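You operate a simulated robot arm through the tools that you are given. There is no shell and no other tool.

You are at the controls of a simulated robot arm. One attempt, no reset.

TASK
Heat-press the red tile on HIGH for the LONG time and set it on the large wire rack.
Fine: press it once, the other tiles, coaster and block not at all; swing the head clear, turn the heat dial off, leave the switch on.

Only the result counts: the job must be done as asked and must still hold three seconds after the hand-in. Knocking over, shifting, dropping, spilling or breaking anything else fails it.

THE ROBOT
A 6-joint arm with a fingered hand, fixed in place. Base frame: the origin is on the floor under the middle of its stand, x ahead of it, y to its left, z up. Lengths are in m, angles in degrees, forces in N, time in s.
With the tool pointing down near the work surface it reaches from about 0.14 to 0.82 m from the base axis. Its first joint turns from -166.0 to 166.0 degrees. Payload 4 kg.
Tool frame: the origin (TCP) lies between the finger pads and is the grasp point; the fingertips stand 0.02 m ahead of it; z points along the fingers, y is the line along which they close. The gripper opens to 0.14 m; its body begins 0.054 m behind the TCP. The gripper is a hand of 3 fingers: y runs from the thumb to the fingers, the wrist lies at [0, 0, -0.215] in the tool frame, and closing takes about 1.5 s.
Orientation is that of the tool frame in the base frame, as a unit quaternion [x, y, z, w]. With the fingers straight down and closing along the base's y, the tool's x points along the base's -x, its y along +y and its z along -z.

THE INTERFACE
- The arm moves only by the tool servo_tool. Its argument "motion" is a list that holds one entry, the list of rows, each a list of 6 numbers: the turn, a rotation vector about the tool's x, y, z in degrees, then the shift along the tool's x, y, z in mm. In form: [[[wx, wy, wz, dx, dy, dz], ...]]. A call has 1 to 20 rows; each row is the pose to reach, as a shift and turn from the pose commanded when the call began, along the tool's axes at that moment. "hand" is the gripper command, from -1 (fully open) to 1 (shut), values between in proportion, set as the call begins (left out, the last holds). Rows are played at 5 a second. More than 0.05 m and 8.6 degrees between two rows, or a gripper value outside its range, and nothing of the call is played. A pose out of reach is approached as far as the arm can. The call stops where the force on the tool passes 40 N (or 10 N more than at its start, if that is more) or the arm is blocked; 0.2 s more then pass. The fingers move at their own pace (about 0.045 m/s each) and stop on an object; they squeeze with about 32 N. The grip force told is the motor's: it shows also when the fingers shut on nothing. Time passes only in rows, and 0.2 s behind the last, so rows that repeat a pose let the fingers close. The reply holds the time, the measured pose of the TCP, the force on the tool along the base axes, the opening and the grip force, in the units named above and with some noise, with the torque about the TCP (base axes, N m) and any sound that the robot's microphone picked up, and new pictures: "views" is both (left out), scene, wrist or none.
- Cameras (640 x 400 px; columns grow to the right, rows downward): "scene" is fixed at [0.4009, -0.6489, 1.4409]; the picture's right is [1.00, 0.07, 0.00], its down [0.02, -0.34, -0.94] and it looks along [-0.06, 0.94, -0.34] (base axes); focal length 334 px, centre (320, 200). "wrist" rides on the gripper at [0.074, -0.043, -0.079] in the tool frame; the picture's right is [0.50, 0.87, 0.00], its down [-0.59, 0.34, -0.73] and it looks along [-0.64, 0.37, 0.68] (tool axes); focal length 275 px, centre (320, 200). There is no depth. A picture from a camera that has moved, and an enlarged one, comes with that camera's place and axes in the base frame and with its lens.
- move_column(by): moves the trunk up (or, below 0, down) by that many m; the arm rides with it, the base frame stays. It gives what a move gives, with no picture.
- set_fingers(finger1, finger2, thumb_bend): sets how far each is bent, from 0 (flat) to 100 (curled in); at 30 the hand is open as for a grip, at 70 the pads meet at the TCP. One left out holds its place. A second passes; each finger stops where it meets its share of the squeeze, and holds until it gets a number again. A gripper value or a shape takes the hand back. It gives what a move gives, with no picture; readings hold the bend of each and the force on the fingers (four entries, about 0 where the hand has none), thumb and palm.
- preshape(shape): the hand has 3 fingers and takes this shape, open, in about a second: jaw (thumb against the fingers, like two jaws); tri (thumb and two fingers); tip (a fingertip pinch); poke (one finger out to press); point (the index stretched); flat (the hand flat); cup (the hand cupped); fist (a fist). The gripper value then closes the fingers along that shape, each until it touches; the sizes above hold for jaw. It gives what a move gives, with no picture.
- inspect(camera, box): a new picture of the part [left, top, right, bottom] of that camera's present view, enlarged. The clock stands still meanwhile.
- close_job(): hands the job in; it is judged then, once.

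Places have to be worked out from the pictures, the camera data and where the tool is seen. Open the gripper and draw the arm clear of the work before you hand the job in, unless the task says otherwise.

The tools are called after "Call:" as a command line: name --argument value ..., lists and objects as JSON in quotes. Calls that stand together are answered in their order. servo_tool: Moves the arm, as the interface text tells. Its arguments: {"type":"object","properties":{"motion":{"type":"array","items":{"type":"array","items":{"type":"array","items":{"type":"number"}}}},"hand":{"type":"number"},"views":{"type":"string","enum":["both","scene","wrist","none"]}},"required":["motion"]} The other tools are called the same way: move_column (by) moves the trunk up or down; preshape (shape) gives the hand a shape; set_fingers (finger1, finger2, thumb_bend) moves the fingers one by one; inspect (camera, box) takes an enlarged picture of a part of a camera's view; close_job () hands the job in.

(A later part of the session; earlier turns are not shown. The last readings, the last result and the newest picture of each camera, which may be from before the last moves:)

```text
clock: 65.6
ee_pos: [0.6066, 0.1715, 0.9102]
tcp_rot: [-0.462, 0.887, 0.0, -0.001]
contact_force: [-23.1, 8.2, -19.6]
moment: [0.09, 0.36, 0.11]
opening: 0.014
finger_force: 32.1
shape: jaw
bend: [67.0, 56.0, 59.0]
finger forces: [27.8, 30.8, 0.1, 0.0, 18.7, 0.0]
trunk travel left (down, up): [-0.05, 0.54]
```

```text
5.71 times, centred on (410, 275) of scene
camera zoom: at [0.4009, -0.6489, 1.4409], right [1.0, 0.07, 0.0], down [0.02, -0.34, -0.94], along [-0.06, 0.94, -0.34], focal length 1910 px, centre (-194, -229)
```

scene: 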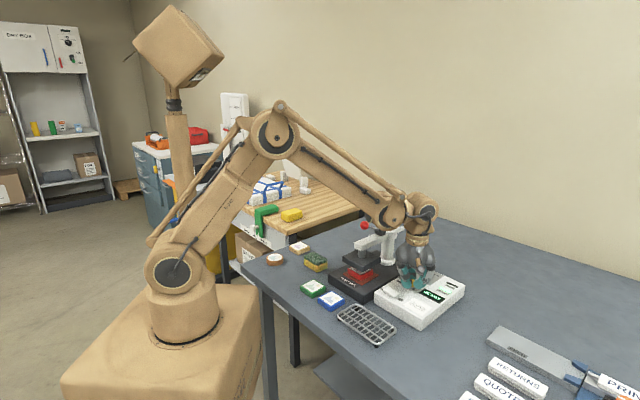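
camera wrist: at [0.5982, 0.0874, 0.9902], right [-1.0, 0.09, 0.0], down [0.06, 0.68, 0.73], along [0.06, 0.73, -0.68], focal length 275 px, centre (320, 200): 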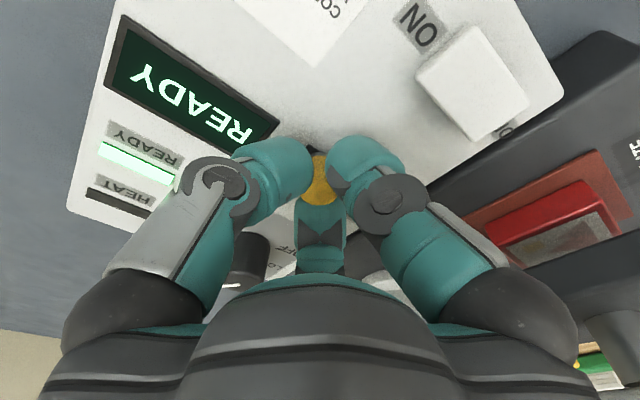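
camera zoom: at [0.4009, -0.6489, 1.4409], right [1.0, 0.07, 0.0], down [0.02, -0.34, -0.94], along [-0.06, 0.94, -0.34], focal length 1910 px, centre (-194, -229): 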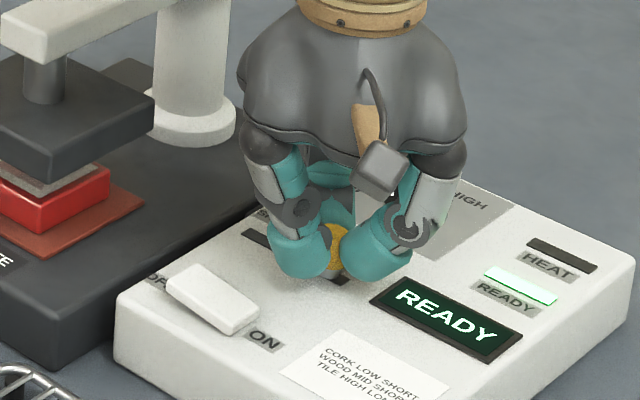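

The resistance jumped to about 22 N against the travel direction, so the slider is at its LONG stop. I open and rise to check.

Call:
servo_tool --motion '[[[0, 0, 0, -0.3, 2, 0], [0, 0, 0, -0.3, 2, 0], [0, 0, 0, -0.3, 2, 0], [0, 0, 0, -0.3, 2, 0], [0, 0, 0, -0.3, 2, -20], [0, 0, 0, -0.3, 2, -60], [0, 0, 0, -0.3, 2, -105], [0, 0, 0, -0.3, 2, -150], [0, 0, 0, -0.3, 2, -190], [0, 0, 0, -0.3, 2, -190]]]' --hand 0

Call:
inspect --camera "scene" --box '[370, 240, 470, 320]'

Call:
inspect --camera "scene" --box '[330, 210, 430, 300]'

```text
clock: 67.8
ee_pos: [0.6059, 0.1748, 1.1022]
tcp_rot: [-0.461, 0.888, -0.001, 0.001]
contact_force: [-0.3, -0.3, 0.6]
moment: [0.0, -0.03, 0.01]
opening: 0.07
finger_force: 0.1
shape: jaw
bend: [34.0, 34.0, 33.0]
finger forces: [0.0, 0.0, 0.1, 0.0, 0.1, 0.0]
trunk travel left (down, up): [-0.05, 0.54]
camera wrist: at [0.5975, 0.0891, 1.1808], right [-1.0, 0.09, 0.0], down [0.06, 0.68, 0.73], along [0.06, 0.73, -0.68], focal length 275 px, centre (320, 200)
```

scene: 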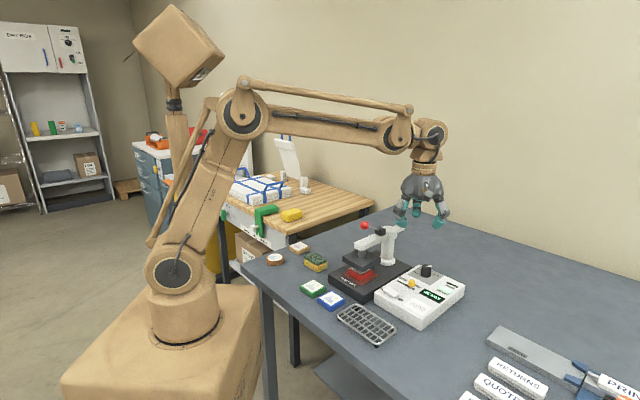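
wrist: 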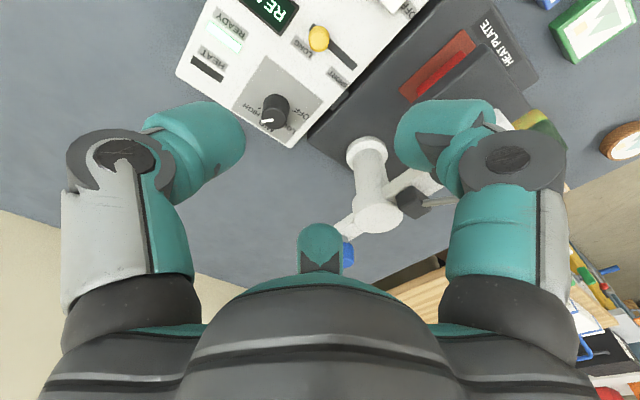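

```text
5.00 times, centred on (420, 280) of scene
camera zoom: at [0.4009, -0.6489, 1.4409], right [1.0, 0.07, 0.0], down [0.02, -0.34, -0.94], along [-0.06, 0.94, -0.34], focal length 1671 px, centre (-180, -200)
```

zoom: 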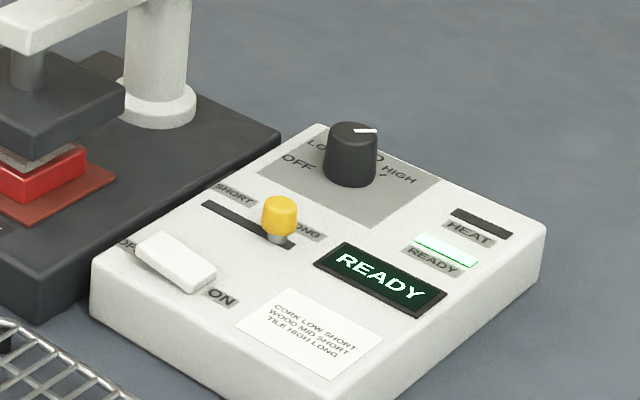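

```text
4.44 times, centred on (380, 255) of scene
camera zoom: at [0.4009, -0.6489, 1.4409], right [1.0, 0.07, 0.0], down [0.02, -0.34, -0.94], along [-0.06, 0.94, -0.34], focal length 1485 px, centre (53, -44)
```

zoom: 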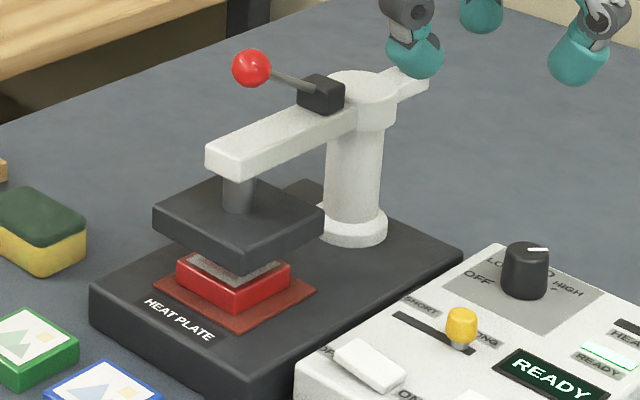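

The slider is at LONG, the dial at HIGH and the display READY. For the lever I try the poke shape here in free space and look at where its fingertip stands.

Call:
preshape --shape "poke"

Call:
inspect --camera "scene" --box '[370, 140, 470, 240]'

Call:
inspect --camera "wrist" --box '[0, 0, 640, 400]'

```text
clock: 68.7
ee_pos: [0.6064, 0.174, 1.1012]
tcp_rot: [-0.462, 0.887, -0.002, 0.0]
contact_force: [0.2, -0.4, -0.1]
moment: [0.02, -0.02, 0.01]
opening: 0.0
finger_force: 0.0
shape: poke
bend: [28.0, 28.0, 72.0]
finger forces: [0.0, 0.0, 0.1, 0.0, 0.0, 0.1]
trunk travel left (down, up): [-0.05, 0.54]
```

```text
4.00 times, centred on (420, 190) of scene
camera zoom: at [0.4009, -0.6489, 1.4409], right [1.0, 0.07, 0.0], down [0.02, -0.34, -0.94], along [-0.06, 0.94, -0.34], focal length 1337 px, centre (-80, 240)
```

zoom: 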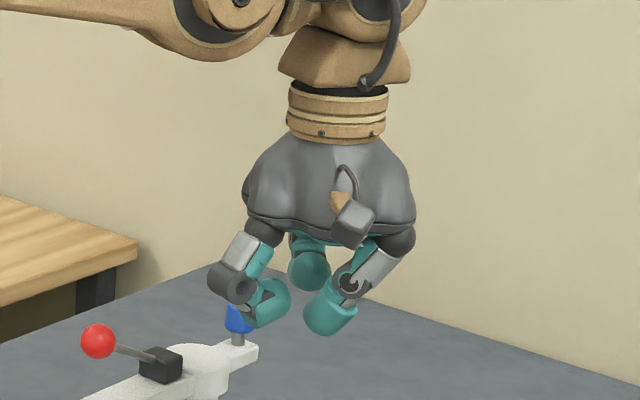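

```text
1.00 times, centred on (320, 200) of wrist (not enlarged: the box is as wide or as high as the picture)
camera zoom: at [0.5976, 0.0891, 1.1804], right [-1.0, 0.09, 0.0], down [0.06, 0.68, 0.73], along [0.06, 0.73, -0.68], focal length 275 px, centre (320, 200)
```

zoom: 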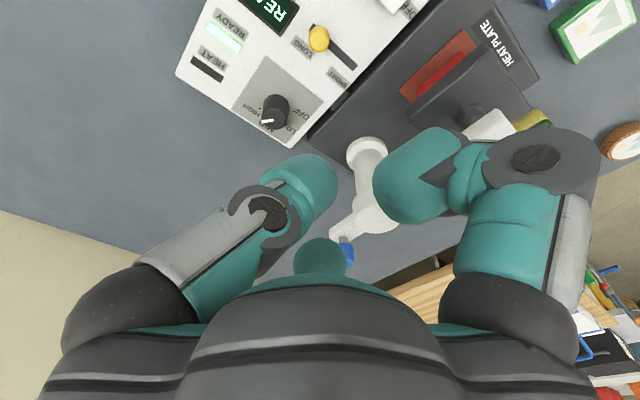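

In poke the thumb's tip reaches only 1.6 cm below the TCP with the other fingers close by. The closed jaw, with three tips meeting at the TCP, makes a steadier pusher that also centres on the ball. I switch back to jaw and move the closed hand to above the red ball at (0.4705, 0.2457).

Call:
preshape --shape "jaw"

Call:
servo_tool --motion '[[[0, 0, -3, 2, 15, -8], [0, 0, -6, 4, 31, -15], [0, 0, -9, 6, 46, -20], [0, 0, -12, 8, 62, -25], [0, 0, -15, 10, 77, -25], [0, 0, -17, 12, 92, -25], [0, 0, -19, 14, 108, -25], [0, 0, -20, 16, 123, -25], [0, 0, -20, 18, 138, -25], [0, 0, -20, 18.6, 153.3, -25], [0, 0, -20, 18.6, 153.3, -25], [0, 0, -20, 18.6, 153.3, -25]]]' --hand 1

Call:
inspect --camera "scene" --box '[320, 170, 430, 280]'

Call:
inspect --camera "wrist" --box '[220, 60, 420, 240]'

```text
clock: 69.6
ee_pos: [0.6063, 0.1754, 1.1012]
tcp_rot: [-0.461, 0.887, -0.002, -0.001]
contact_force: [0.6, 0.2, 0.7]
moment: [0.02, -0.02, 0.03]
opening: 0.1402
finger_force: 0.1
shape: jaw
bend: [30.0, 30.0, 30.0]
finger forces: [0.0, 0.0, 0.0, 0.0, 0.1, 0.0]
trunk travel left (down, up): [-0.05, 0.54]
```

```text
clock: 72.2
ee_pos: [0.4696, 0.2448, 1.1235]
tcp_rot: [-0.608, 0.794, -0.001, 0.0]
contact_force: [-0.3, 0.5, 0.1]
moment: [0.01, 0.0, 0.02]
opening: 0.0
finger_force: 31.7
shape: jaw
bend: [73.0, 73.0, 70.0]
finger forces: [0.0, 0.1, 0.1, 0.0, 0.1, 0.0]
trunk travel left (down, up): [-0.05, 0.54]
camera wrist: at [0.4916, 0.1621, 1.204], right [-0.97, -0.26, 0.0], down [-0.18, 0.66, 0.73], along [-0.19, 0.71, -0.68], focal length 275 px, centre (320, 200)
```

scene: 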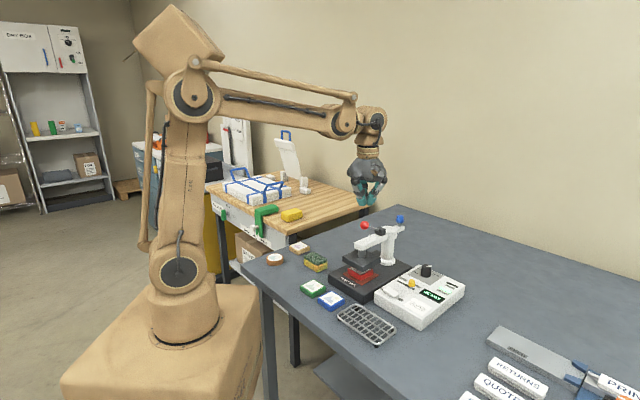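
wrist: 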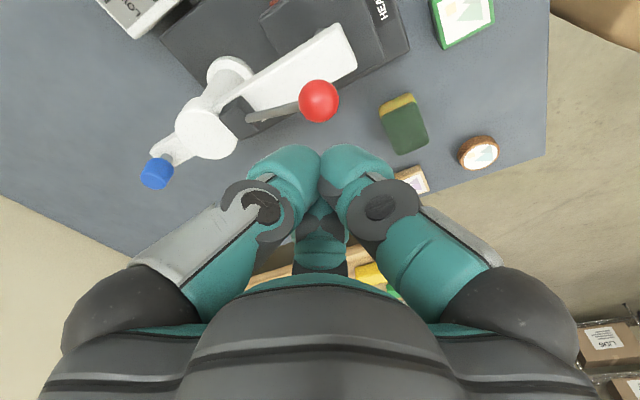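

```text
3.64 times, centred on (375, 225) of scene
camera zoom: at [0.4009, -0.6489, 1.4409], right [1.0, 0.07, 0.0], down [0.02, -0.34, -0.94], along [-0.06, 0.94, -0.34], focal length 1215 px, centre (120, 109)
```

zoom: 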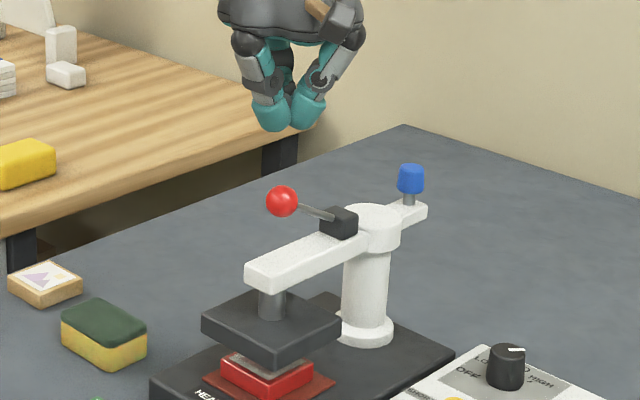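

```text
2.22 times, centred on (320, 150) of wrist
camera zoom: at [0.4916, 0.1621, 1.204], right [-0.97, -0.26, 0.0], down [-0.18, 0.66, 0.73], along [-0.19, 0.71, -0.68], focal length 612 px, centre (320, 311)
```

zoom: 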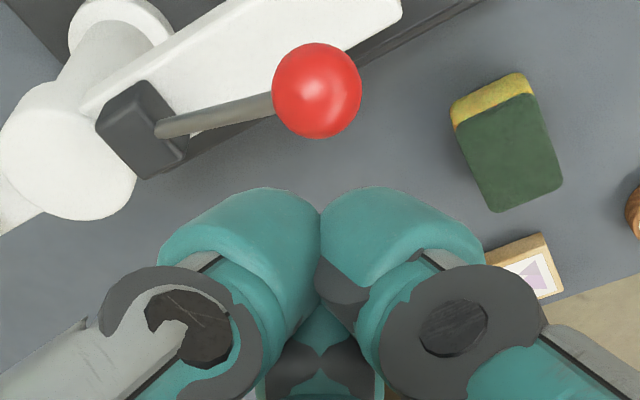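

Both views put the ball within 2 mm of the hand's axis, and the fingertip cluster's underside is about 18 mm below the TCP. I lower to just above the ball and then feel for contact.

Call:
servo_tool --motion '[[[0, 0, 0, 0, 0, 20], [0, 0, 0, 0, 0, 38], [0, 0, 0, 0, 0, 48], [0, 0, 0, 0, 0, 48]]]' --hand 1 --views "none"

Call:
servo_tool --motion '[[[0, 0, 0, 0, 0, 2], [0, 0, 0, 0, 0, 4], [0, 0, 0, 0, 0, 4]]]' --hand 1

Call:
inspect --camera "scene" --box '[330, 190, 420, 280]'

```text
clock: 73.2
ee_pos: [0.4704, 0.2447, 1.0745]
tcp_rot: [-0.609, 0.793, -0.001, 0.0]
contact_force: [0.9, -0.3, -0.3]
moment: [0.02, 0.01, 0.02]
opening: 0.0
finger_force: 31.7
shape: jaw
bend: [73.0, 73.0, 70.0]
finger forces: [0.0, 0.0, 0.0, 0.1, 0.0, 0.0]
trunk travel left (down, up): [-0.05, 0.54]
```

```text
clock: 74.0
ee_pos: [0.471, 0.2466, 1.0716]
tcp_rot: [-0.608, 0.794, -0.002, 0.0]
contact_force: [-0.2, -0.4, -0.7]
moment: [0.01, -0.03, -0.03]
opening: 0.0002
finger_force: 32.0
shape: jaw
bend: [73.0, 73.0, 70.0]
finger forces: [0.0, 0.0, 0.1, 0.0, 0.1, 0.0]
trunk travel left (down, up): [-0.05, 0.54]
camera wrist: at [0.4925, 0.1627, 1.1522], right [-0.97, -0.26, 0.0], down [-0.18, 0.66, 0.73], along [-0.19, 0.71, -0.68], focal length 275 px, centre (320, 200)
```

scene: 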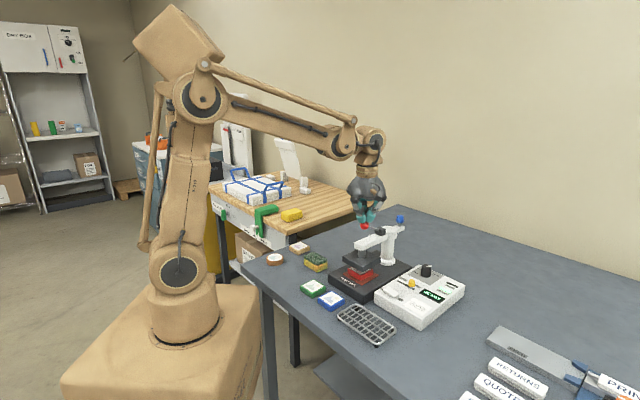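
wrist: 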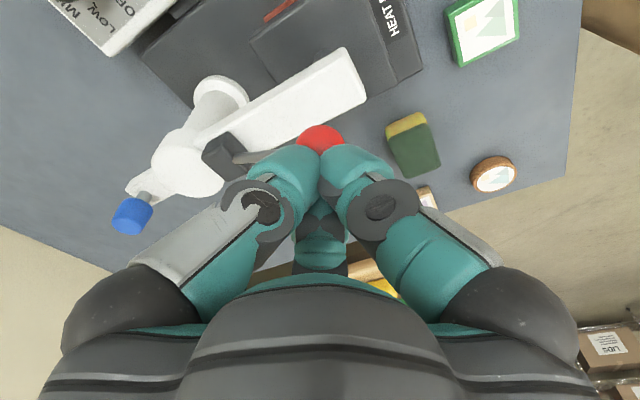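

```text
4.44 times, centred on (375, 235) of scene
camera zoom: at [0.4009, -0.6489, 1.4409], right [1.0, 0.07, 0.0], down [0.02, -0.34, -0.94], along [-0.06, 0.94, -0.34], focal length 1485 px, centre (76, 44)
```

zoom: 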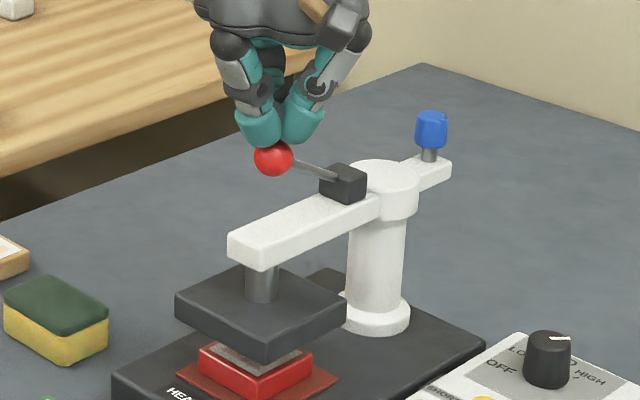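

The cluster is just at the ball. I press down 6 mm more as a small trial, far short of the tile, to learn the lever's resistance.

Call:
servo_tool --motion '[[[0, 0, 0, 0, 0, 3], [0, 0, 0, 0, 0, 6], [0, 0, 0, 0, 0, 6]]]' --hand 1 --views "none"

Call:
servo_tool --motion '[[[0, 0, 0, 0, 0, 3], [0, 0, 0, 0, 0, 5], [0, 0, 0, 0, 0, 5]]]' --hand 1

Call:
inspect --camera "scene" --box '[330, 190, 420, 280]'

```text
clock: 74.8
ee_pos: [0.4703, 0.2436, 1.0678]
tcp_rot: [-0.609, 0.793, -0.001, 0.0]
contact_force: [-1.1, -0.4, 2.4]
moment: [0.02, 0.05, -0.01]
opening: 0.0002
finger_force: 32.1
shape: jaw
bend: [73.0, 73.0, 70.0]
finger forces: [0.0, 0.0, 0.1, 0.0, 0.0, 0.0]
trunk travel left (down, up): [-0.05, 0.54]
```

```text
clock: 75.6
ee_pos: [0.4681, 0.2437, 1.0623]
tcp_rot: [-0.61, 0.793, 0.0, 0.0]
contact_force: [-5.7, -6.2, 7.0]
moment: [-0.12, 0.12, 0.01]
opening: 0.0003
finger_force: 31.5
shape: jaw
bend: [73.0, 73.0, 70.0]
finger forces: [0.1, 0.0, 0.0, 0.0, 0.0, 0.1]
trunk travel left (down, up): [-0.05, 0.54]
camera wrist: at [0.4906, 0.1602, 1.1424], right [-0.97, -0.26, 0.0], down [-0.18, 0.66, 0.73], along [-0.19, 0.71, -0.68], focal length 275 px, centre (320, 200)
```

scene: 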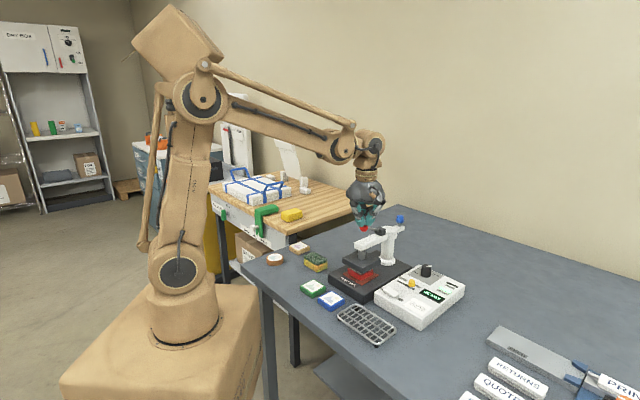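
wrist: 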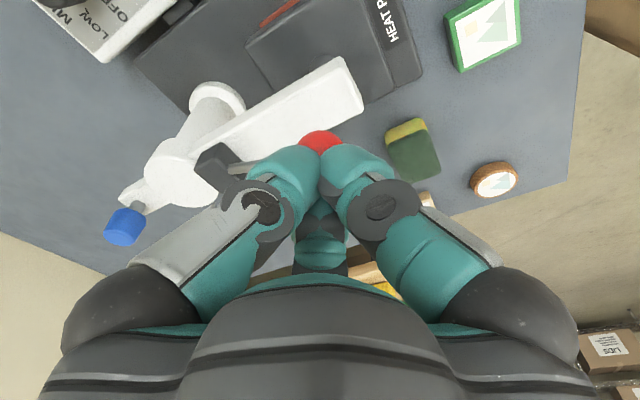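

```text
4.44 times, centred on (375, 235) of scene
camera zoom: at [0.4009, -0.6489, 1.4409], right [1.0, 0.07, 0.0], down [0.02, -0.34, -0.94], along [-0.06, 0.94, -0.34], focal length 1485 px, centre (76, 44)
```

zoom: 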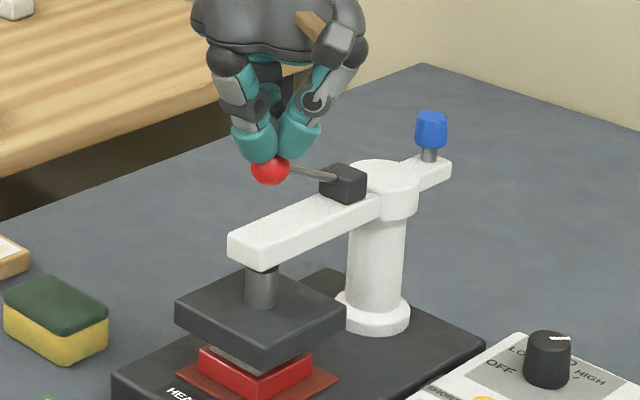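

The lever gives way at about 7–9 N and the head hasn't reached the tile. I lift 14 mm to see whether the lever springs back.

Call:
servo_tool --motion '[[[0, 0, 0, 0, 0, -5], [0, 0, 0, 0, 0, -10], [0, 0, 0, 0, 0, -14], [0, 0, 0, 0, 0, -14]]]' --hand 1

Call:
inspect --camera "scene" --box '[330, 190, 420, 280]'

Call:
inspect --camera "scene" --box '[380, 250, 480, 330]'

```text
clock: 76.6
ee_pos: [0.4703, 0.2439, 1.0763]
tcp_rot: [-0.608, 0.794, -0.001, 0.0]
contact_force: [0.0, -0.8, 0.1]
moment: [0.03, 0.02, 0.02]
opening: 0.0
finger_force: 32.0
shape: jaw
bend: [73.0, 73.0, 70.0]
finger forces: [0.0, 0.0, 0.0, 0.1, 0.1, 0.1]
trunk travel left (down, up): [-0.05, 0.54]
camera wrist: at [0.4915, 0.162, 1.1555], right [-0.97, -0.26, 0.0], down [-0.18, 0.66, 0.73], along [-0.19, 0.71, -0.68], focal length 275 px, centre (320, 200)
```

scene: 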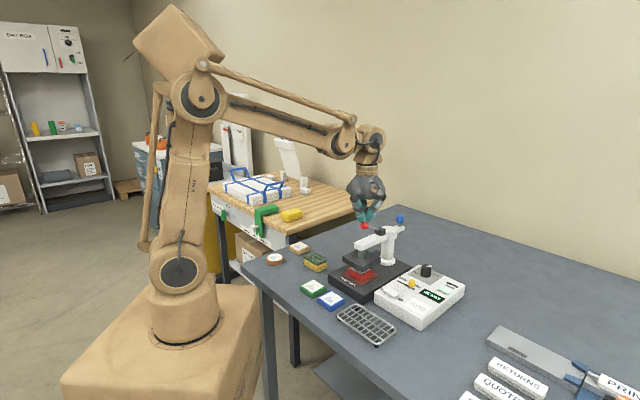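
wrist: 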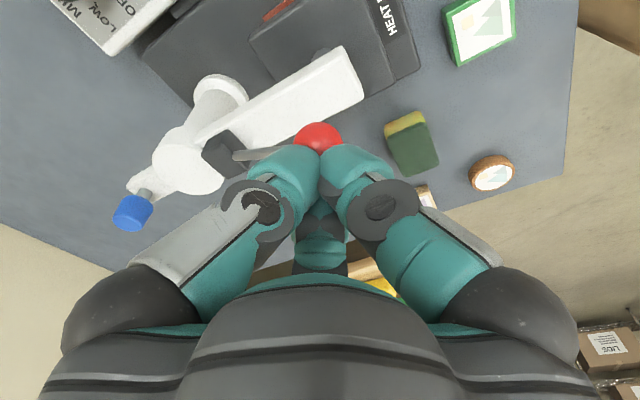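

```text
4.44 times, centred on (375, 235) of scene
camera zoom: at [0.4009, -0.6489, 1.4409], right [1.0, 0.07, 0.0], down [0.02, -0.34, -0.94], along [-0.06, 0.94, -0.34], focal length 1485 px, centre (76, 44)
```

zoom: 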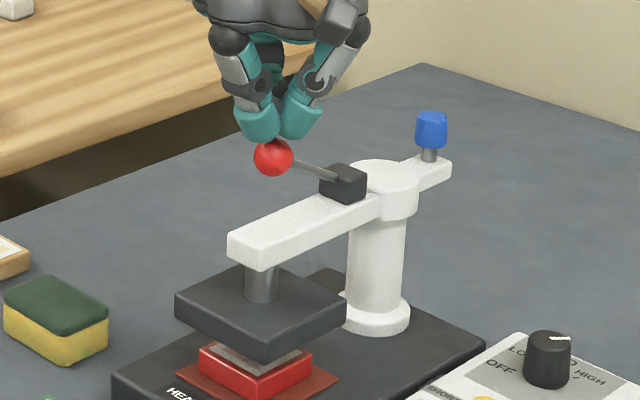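

```text
5.00 times, centred on (430, 290) of scene
camera zoom: at [0.4009, -0.6489, 1.4409], right [1.0, 0.07, 0.0], down [0.02, -0.34, -0.94], along [-0.06, 0.94, -0.34], focal length 1671 px, centre (-230, -250)
```

zoom: 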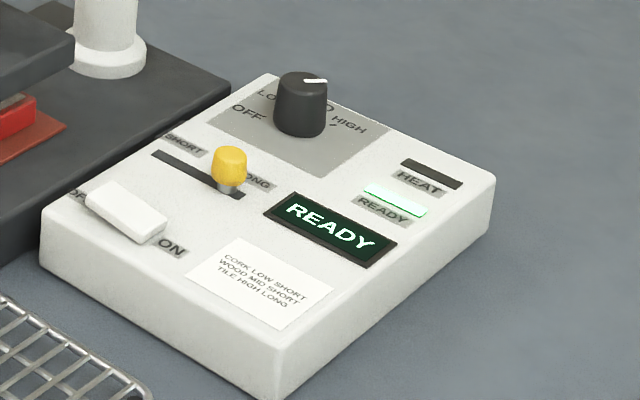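

The lever springs back by itself, the display still says READY, and the slider and dial are right. Now the real press: I push the ball down along its arc, about 1 cm outward as it drops, and watch the force and the display.

Call:
servo_tool --motion '[[[0, 0, 0, 0, 0, 5], [0, 0, 0, 1.7, 1.0, 12], [0, 0, 0, 4.9, 2.8, 19], [0, 0, 0, 6.5, 3.7, 26], [0, 0, 0, 8.1, 4.7, 33]]]' --hand 1

Call:
inspect --camera "scene" --box '[330, 200, 430, 290]'

Call:
inspect --camera "scene" --box '[380, 250, 480, 330]'

```text
clock: 77.8
ee_pos: [0.4629, 0.2371, 1.043]
tcp_rot: [-0.608, 0.794, 0.0, 0.001]
contact_force: [0.7, -2.0, 4.2]
moment: [0.01, -0.03, -0.03]
opening: 0.0
finger_force: 31.6
shape: jaw
bend: [73.0, 73.0, 70.0]
finger forces: [0.0, 0.0, 0.0, 0.1, 0.0, 0.1]
trunk travel left (down, up): [-0.05, 0.54]
camera wrist: at [0.4843, 0.1551, 1.1233], right [-0.97, -0.26, 0.0], down [-0.18, 0.66, 0.73], along [-0.19, 0.71, -0.68], focal length 275 px, centre (320, 200)
```

scene: 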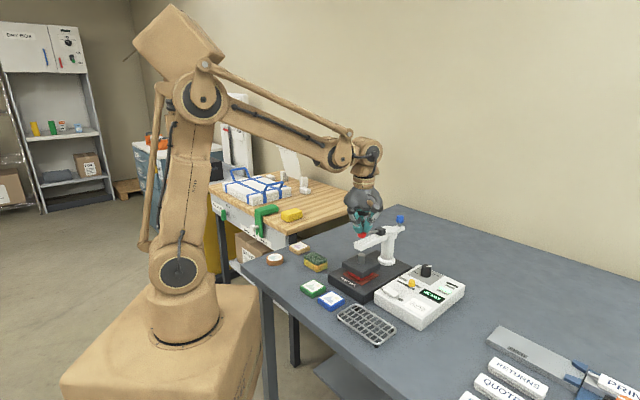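
wrist: 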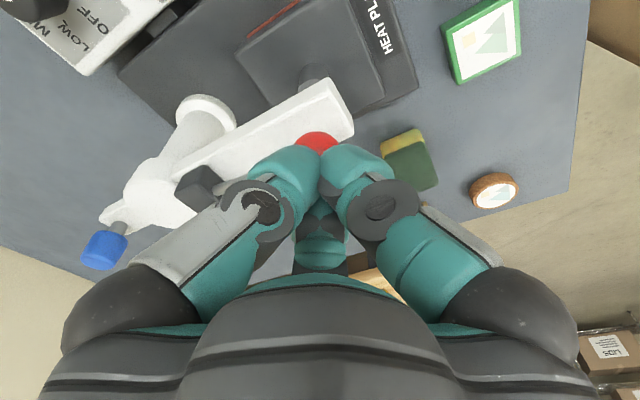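

```text
4.44 times, centred on (380, 245) of scene
camera zoom: at [0.4009, -0.6489, 1.4409], right [1.0, 0.07, 0.0], down [0.02, -0.34, -0.94], along [-0.06, 0.94, -0.34], focal length 1485 px, centre (53, 0)
```

zoom: 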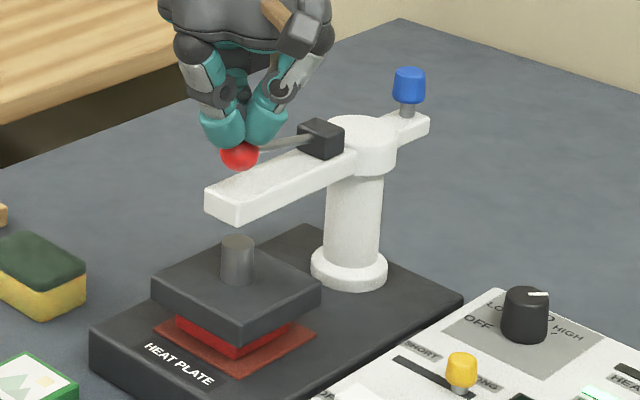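

```text
5.00 times, centred on (430, 290) of scene
camera zoom: at [0.4009, -0.6489, 1.4409], right [1.0, 0.07, 0.0], down [0.02, -0.34, -0.94], along [-0.06, 0.94, -0.34], focal length 1671 px, centre (-230, -250)
```

zoom: 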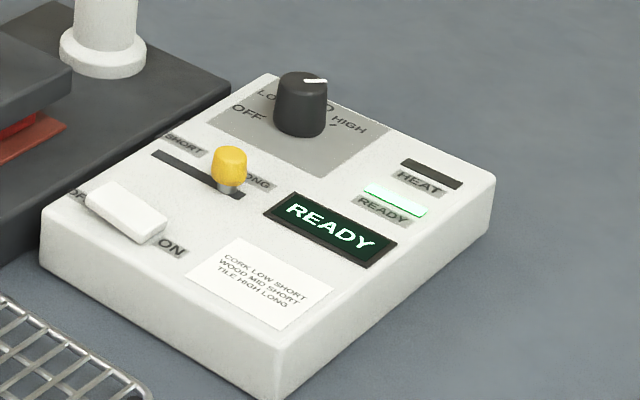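

The head is almost on the tile with only 4 N on the hand, and the display still shows READY. I continue down until the force rises.

Call:
servo_tool --motion '[[[0, 0, 0, 0.4, 0.2, 4], [0, 0, 0, 0.8, 0.4, 8]]]' --hand 1 --views "scene"

Call:
inspect --camera "scene" --box '[330, 200, 430, 290]'

Call:
inspect --camera "scene" --box '[380, 250, 480, 330]'

```text
clock: 78.6
ee_pos: [0.4635, 0.2377, 1.0384]
tcp_rot: [-0.609, 0.793, 0.0, 0.002]
contact_force: [3.2, 3.2, 26.8]
moment: [0.13, -0.18, 0.0]
opening: 0.0002
finger_force: 31.9
shape: jaw
bend: [73.0, 73.0, 70.0]
finger forces: [0.0, 0.1, 0.1, 0.1, 0.0, 0.0]
trunk travel left (down, up): [-0.05, 0.54]
stopped in row 2: the force on the tool passed its limit at 42 N (the readings are from after the stop); the commanded pose is now the measured one
```

scene: 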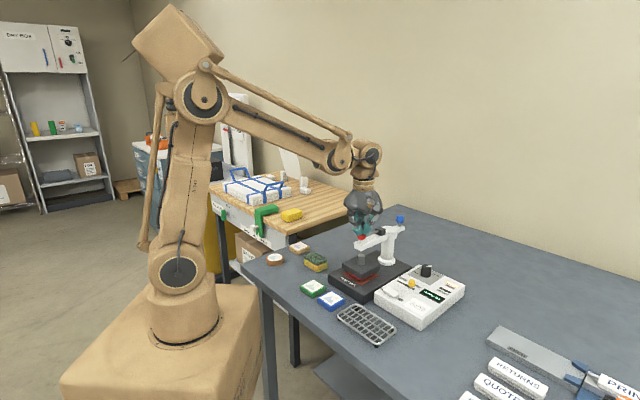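

```text
4.44 times, centred on (380, 245) of scene
camera zoom: at [0.4009, -0.6489, 1.4409], right [1.0, 0.07, 0.0], down [0.02, -0.34, -0.94], along [-0.06, 0.94, -0.34], focal length 1485 px, centre (53, 0)
```

zoom: 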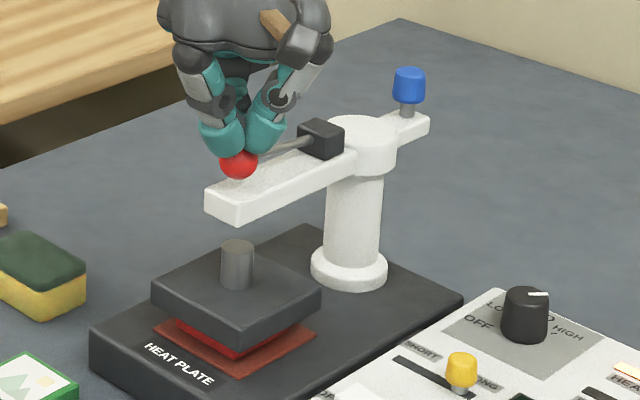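

```text
5.00 times, centred on (430, 290) of scene
camera zoom: at [0.4009, -0.6489, 1.4409], right [1.0, 0.07, 0.0], down [0.02, -0.34, -0.94], along [-0.06, 0.94, -0.34], focal length 1671 px, centre (-230, -250)
```

zoom: 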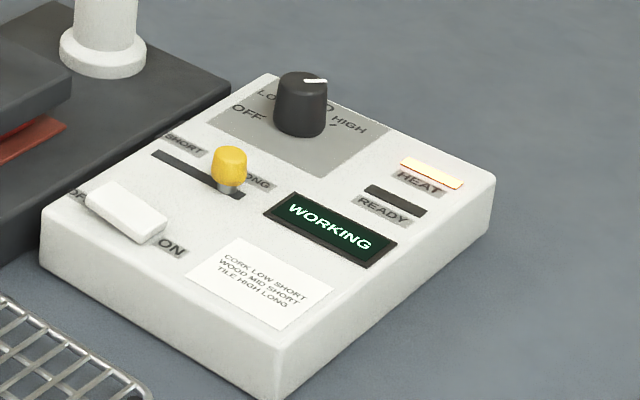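

The display says WORKING and the HEAT lamp is on, so the press has begun. I hold the pose and watch for the end of the cycle.

Call:
servo_tool --motion '[[[0, 0, 0, 0, 0, 0.5], [0, 0, 0, 0, 0, 0.5], [0, 0, 0, 0, 0, 0.5]]]' --hand 1 --views "none"

Call:
inspect --camera "scene" --box '[330, 200, 480, 330]'

```text
clock: 79.2
ee_pos: [0.4615, 0.2369, 1.0375]
tcp_rot: [-0.609, 0.793, -0.001, 0.002]
contact_force: [1.1, 3.8, 27.2]
moment: [0.17, -0.07, -0.01]
opening: 0.0
finger_force: 32.1
shape: jaw
bend: [73.0, 73.0, 70.0]
finger forces: [0.1, 0.0, 0.0, 0.0, 0.0, 0.0]
trunk travel left (down, up): [-0.05, 0.54]
stopped in row 2: the force on the tool passed its limit at 41 N (the readings are from after the stop); the commanded pose is now the measured one
```

```text
3.08 times, centred on (405, 265) of scene
camera zoom: at [0.4009, -0.6489, 1.4409], right [1.0, 0.07, 0.0], down [0.02, -0.34, -0.94], along [-0.06, 0.94, -0.34], focal length 1028 px, centre (58, 0)
```

zoom: 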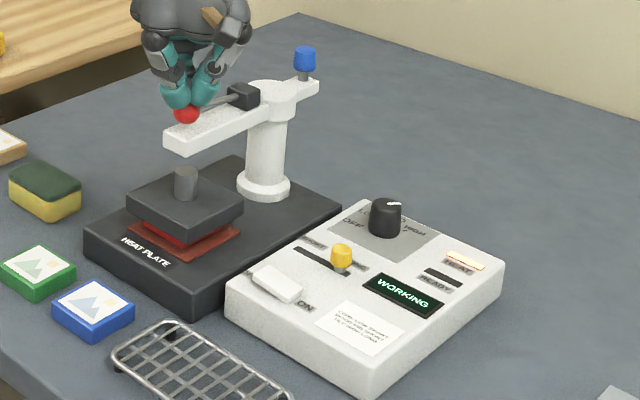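

The force holds at about 27 N and the display still shows WORKING. I keep still for a second at a time.

Call:
servo_tool --motion '[[[0, 0, 0, 0, 0, 0], [0, 0, 0, 0, 0, 0], [0, 0, 0, 0, 0, 0], [0, 0, 0, 0, 0, 0]]]' --hand 1 --views "none"

Call:
inspect --camera "scene" --box '[330, 200, 480, 330]'

```text
clock: 80.2
ee_pos: [0.4621, 0.2369, 1.0367]
tcp_rot: [-0.609, 0.793, -0.002, 0.002]
contact_force: [4.6, 6.9, 34.8]
moment: [0.25, -0.23, 0.01]
opening: 0.0002
finger_force: 31.8
shape: jaw
bend: [73.0, 73.0, 70.0]
finger forces: [0.0, 0.0, 0.0, 0.0, 55.3, 0.0]
trunk travel left (down, up): [-0.05, 0.54]
```

```text
3.08 times, centred on (405, 265) of scene
camera zoom: at [0.4009, -0.6489, 1.4409], right [1.0, 0.07, 0.0], down [0.02, -0.34, -0.94], along [-0.06, 0.94, -0.34], focal length 1028 px, centre (58, 0)
```

zoom: 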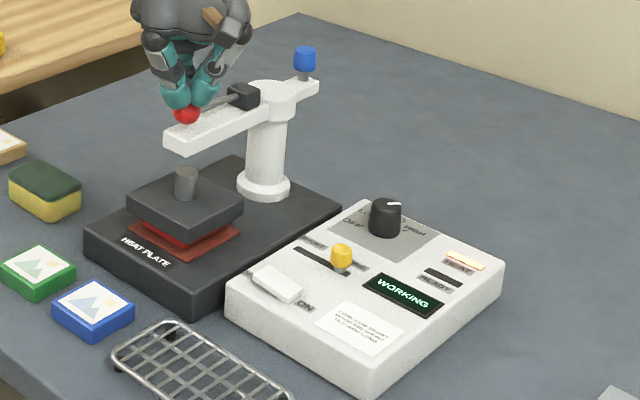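

Still WORKING with a steady 35 N. I keep holding.

Call:
servo_tool --motion '[[[0, 0, 0, 0, 0, 0], [0, 0, 0, 0, 0, 0], [0, 0, 0, 0, 0, 0], [0, 0, 0, 0, 0, 0]]]' --hand 1 --views "none"

Call:
inspect --camera "scene" --box '[330, 200, 480, 330]'

```text
clock: 81.2
ee_pos: [0.4627, 0.2376, 1.0375]
tcp_rot: [-0.609, 0.793, -0.002, 0.002]
contact_force: [7.6, 7.6, 38.6]
moment: [0.25, -0.36, 0.05]
opening: 0.0
finger_force: 32.0
shape: jaw
bend: [73.0, 73.0, 70.0]
finger forces: [0.0, 0.0, 0.0, 0.0, 58.4, 0.0]
trunk travel left (down, up): [-0.05, 0.54]
```

```text
3.08 times, centred on (405, 265) of scene
camera zoom: at [0.4009, -0.6489, 1.4409], right [1.0, 0.07, 0.0], down [0.02, -0.34, -0.94], along [-0.06, 0.94, -0.34], focal length 1028 px, centre (58, 0)
```

zoom: 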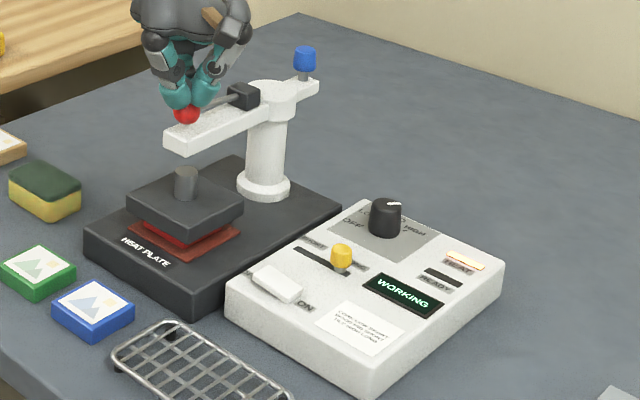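

Still WORKING. The force creeps up to 39 N, so I ease off 0.4 mm while staying firmly down, and go on holding.

Call:
servo_tool --motion '[[[0, 0, 0, 0, 0, -0.4], [0, 0, 0, 0, 0, -0.4], [0, 0, 0, 0, 0, -0.4], [0, 0, 0, 0, 0, -0.4]]]' --hand 1 --views "none"

Call:
inspect --camera "scene" --box '[330, 200, 480, 330]'

```text
clock: 82.2
ee_pos: [0.4629, 0.2366, 1.0376]
tcp_rot: [-0.609, 0.793, -0.001, 0.002]
contact_force: [7.8, 5.8, 36.4]
moment: [0.25, -0.36, 0.03]
opening: 0.0
finger_force: 31.6
shape: jaw
bend: [73.0, 73.0, 70.0]
finger forces: [0.0, 0.0, 0.0, 0.0, 57.5, 0.0]
trunk travel left (down, up): [-0.05, 0.54]
```

```text
3.08 times, centred on (405, 265) of scene
camera zoom: at [0.4009, -0.6489, 1.4409], right [1.0, 0.07, 0.0], down [0.02, -0.34, -0.94], along [-0.06, 0.94, -0.34], focal length 1028 px, centre (58, 0)
```

zoom: 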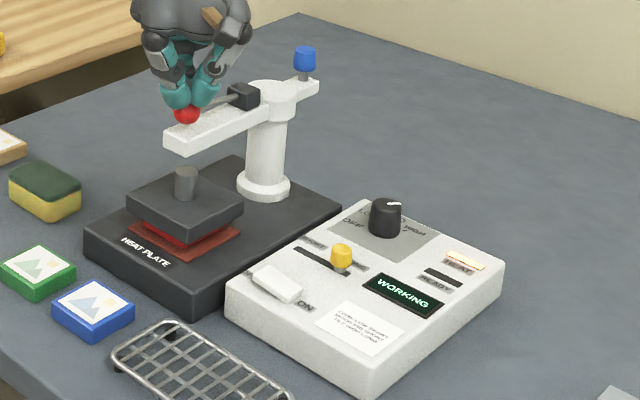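

Force is steady at about 36 N and the display still shows WORKING, about 4 s in. I keep holding.

Call:
servo_tool --motion '[[[0, 0, 0, 0, 0, 0], [0, 0, 0, 0, 0, 0], [0, 0, 0, 0, 0, 0], [0, 0, 0, 0, 0, 0]]]' --hand 1 --views "none"

Call:
inspect --camera "scene" --box '[330, 200, 480, 330]'

```text
clock: 83.2
ee_pos: [0.4622, 0.2374, 1.0389]
tcp_rot: [-0.609, 0.793, 0.0, 0.001]
contact_force: [7.7, 7.3, 35.5]
moment: [0.21, -0.33, -0.02]
opening: 0.0002
finger_force: 31.8
shape: jaw
bend: [73.0, 73.0, 70.0]
finger forces: [0.0, 0.0, 0.0, 0.1, 57.1, 0.1]
trunk travel left (down, up): [-0.05, 0.54]
```

```text
3.08 times, centred on (405, 265) of scene
camera zoom: at [0.4009, -0.6489, 1.4409], right [1.0, 0.07, 0.0], down [0.02, -0.34, -0.94], along [-0.06, 0.94, -0.34], focal length 1028 px, centre (58, 0)
```

zoom: 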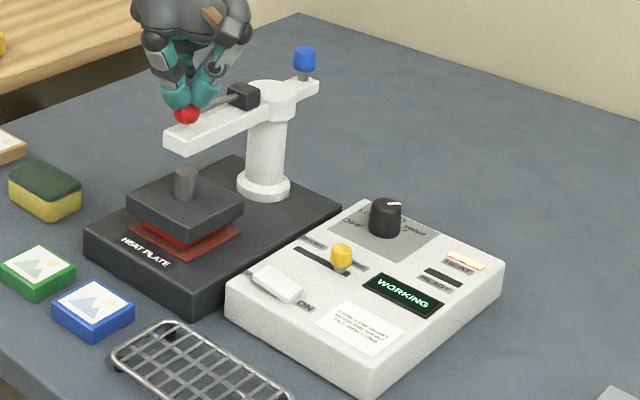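

Still WORKING and steady. I hold for another second.

Call:
servo_tool --motion '[[[0, 0, 0, 0, 0, 0], [0, 0, 0, 0, 0, 0], [0, 0, 0, 0, 0, 0], [0, 0, 0, 0, 0, 0]]]' --hand 1 --views "none"

Call:
inspect --camera "scene" --box '[330, 200, 480, 330]'

```text
clock: 84.2
ee_pos: [0.4622, 0.2367, 1.0362]
tcp_rot: [-0.608, 0.794, -0.001, 0.002]
contact_force: [7.5, 6.8, 36.4]
moment: [0.18, -0.34, 0.05]
opening: 0.0001
finger_force: 32.2
shape: jaw
bend: [73.0, 73.0, 70.0]
finger forces: [0.0, 0.0, 0.1, 0.1, 57.1, 0.1]
trunk travel left (down, up): [-0.05, 0.54]
```

```text
3.08 times, centred on (405, 265) of scene
camera zoom: at [0.4009, -0.6489, 1.4409], right [1.0, 0.07, 0.0], down [0.02, -0.34, -0.94], along [-0.06, 0.94, -0.34], focal length 1028 px, centre (58, 0)
```

zoom: 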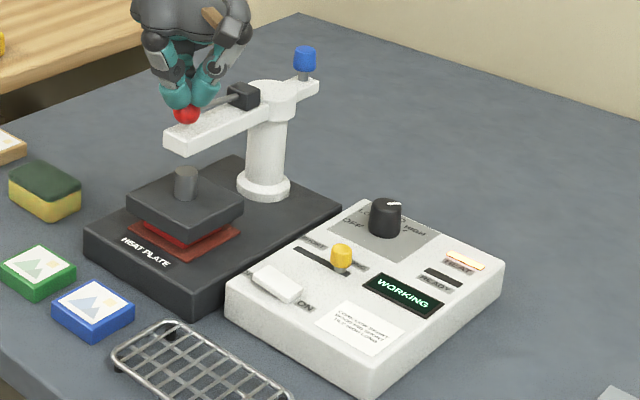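

Still WORKING at about 6 s. I continue holding.

Call:
servo_tool --motion '[[[0, 0, 0, 0, 0, 0], [0, 0, 0, 0, 0, 0], [0, 0, 0, 0, 0, 0], [0, 0, 0, 0, 0, 0]]]' --hand 1 --views "none"

Call:
inspect --camera "scene" --box '[330, 200, 480, 330]'

```text
clock: 85.2
ee_pos: [0.4633, 0.2376, 1.0374]
tcp_rot: [-0.609, 0.793, -0.001, 0.002]
contact_force: [6.5, 4.7, 36.2]
moment: [0.22, -0.32, 0.01]
opening: 0.0001
finger_force: 32.0
shape: jaw
bend: [73.0, 73.0, 70.0]
finger forces: [0.0, 0.0, 0.1, 0.1, 56.9, 0.0]
trunk travel left (down, up): [-0.05, 0.54]
```

```text
3.08 times, centred on (405, 265) of scene
camera zoom: at [0.4009, -0.6489, 1.4409], right [1.0, 0.07, 0.0], down [0.02, -0.34, -0.94], along [-0.06, 0.94, -0.34], focal length 1028 px, centre (58, 0)
```

zoom: 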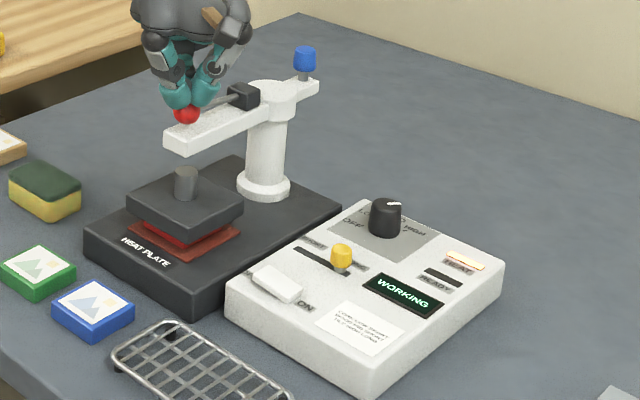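

Still WORKING at about 7 s. I hold on, second by second.

Call:
servo_tool --motion '[[[0, 0, 0, 0, 0, 0], [0, 0, 0, 0, 0, 0], [0, 0, 0, 0, 0, 0], [0, 0, 0, 0, 0, 0]]]' --hand 1 --views "none"

Call:
inspect --camera "scene" --box '[330, 200, 480, 330]'

```text
clock: 86.2
ee_pos: [0.4623, 0.2372, 1.0371]
tcp_rot: [-0.609, 0.793, 0.0, 0.002]
contact_force: [7.0, 6.3, 36.3]
moment: [0.21, -0.31, 0.01]
opening: 0.0
finger_force: 32.4
shape: jaw
bend: [73.0, 73.0, 70.0]
finger forces: [0.0, 0.0, 0.0, 0.1, 56.8, 0.0]
trunk travel left (down, up): [-0.05, 0.54]
```

```text
3.08 times, centred on (405, 265) of scene
camera zoom: at [0.4009, -0.6489, 1.4409], right [1.0, 0.07, 0.0], down [0.02, -0.34, -0.94], along [-0.06, 0.94, -0.34], focal length 1028 px, centre (58, 0)
```

zoom: 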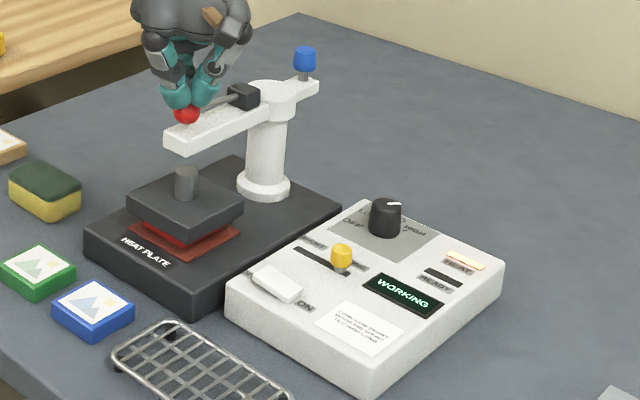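

Still WORKING at about 8 s. I keep holding.

Call:
servo_tool --motion '[[[0, 0, 0, 0, 0, 0], [0, 0, 0, 0, 0, 0], [0, 0, 0, 0, 0, 0], [0, 0, 0, 0, 0, 0]]]' --hand 1 --views "none"

Call:
inspect --camera "scene" --box '[330, 200, 480, 330]'

```text
clock: 87.2
ee_pos: [0.4621, 0.2381, 1.0374]
tcp_rot: [-0.609, 0.793, -0.001, 0.001]
contact_force: [8.3, 6.9, 35.8]
moment: [0.23, -0.32, 0.03]
opening: 0.0
finger_force: 31.8
shape: jaw
bend: [73.0, 73.0, 70.0]
finger forces: [0.1, 0.1, 0.0, 0.0, 57.0, 0.1]
trunk travel left (down, up): [-0.05, 0.54]
```

```text
3.08 times, centred on (405, 265) of scene
camera zoom: at [0.4009, -0.6489, 1.4409], right [1.0, 0.07, 0.0], down [0.02, -0.34, -0.94], along [-0.06, 0.94, -0.34], focal length 1028 px, centre (58, 0)
```

zoom: 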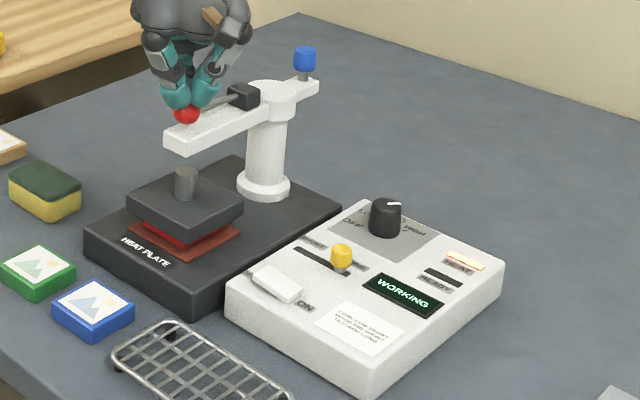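

Still WORKING at about 9 s. I hold and look again.

Call:
servo_tool --motion '[[[0, 0, 0, 0, 0, 0], [0, 0, 0, 0, 0, 0], [0, 0, 0, 0, 0, 0], [0, 0, 0, 0, 0, 0]]]' --hand 1 --views "none"

Call:
inspect --camera "scene" --box '[330, 200, 480, 330]'

```text
clock: 88.2
ee_pos: [0.4623, 0.2379, 1.0368]
tcp_rot: [-0.61, 0.793, -0.001, 0.002]
contact_force: [7.0, 5.8, 35.8]
moment: [0.19, -0.33, 0.03]
opening: 0.0
finger_force: 31.6
shape: jaw
bend: [73.0, 73.0, 70.0]
finger forces: [0.0, 0.1, 0.0, 0.0, 57.0, 0.1]
trunk travel left (down, up): [-0.05, 0.54]
```

```text
3.08 times, centred on (405, 265) of scene
camera zoom: at [0.4009, -0.6489, 1.4409], right [1.0, 0.07, 0.0], down [0.02, -0.34, -0.94], along [-0.06, 0.94, -0.34], focal length 1028 px, centre (58, 0)
```

zoom: 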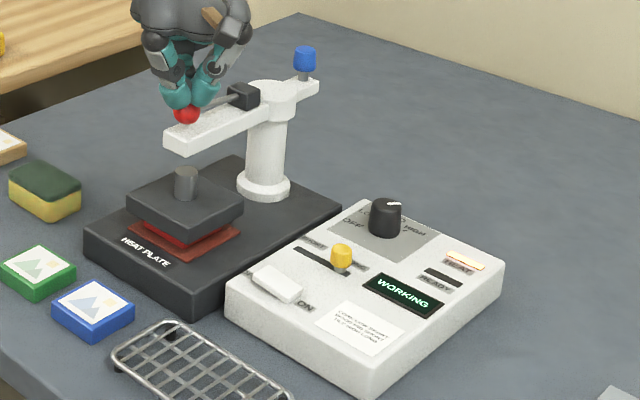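

Still WORKING at about 10 s. I hold and check again.

Call:
servo_tool --motion '[[[0, 0, 0, 0, 0, 0], [0, 0, 0, 0, 0, 0], [0, 0, 0, 0, 0, 0], [0, 0, 0, 0, 0, 0]]]' --hand 1 --views "none"

Call:
inspect --camera "scene" --box '[330, 200, 480, 330]'

```text
clock: 89.2
ee_pos: [0.4626, 0.2375, 1.0368]
tcp_rot: [-0.608, 0.794, -0.002, 0.002]
contact_force: [7.2, 6.6, 38.4]
moment: [0.24, -0.33, 0.04]
opening: 0.0
finger_force: 31.9
shape: jaw
bend: [73.0, 73.0, 70.0]
finger forces: [0.0, 0.0, 0.1, 0.0, 58.0, 0.1]
trunk travel left (down, up): [-0.05, 0.54]
```

```text
3.08 times, centred on (405, 265) of scene
camera zoom: at [0.4009, -0.6489, 1.4409], right [1.0, 0.07, 0.0], down [0.02, -0.34, -0.94], along [-0.06, 0.94, -0.34], focal length 1028 px, centre (58, 0)
```

zoom: 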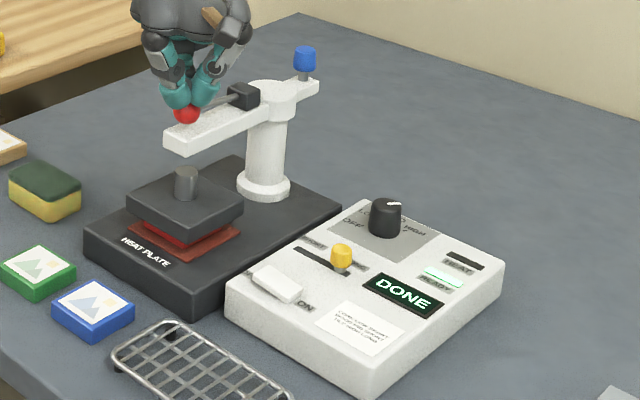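

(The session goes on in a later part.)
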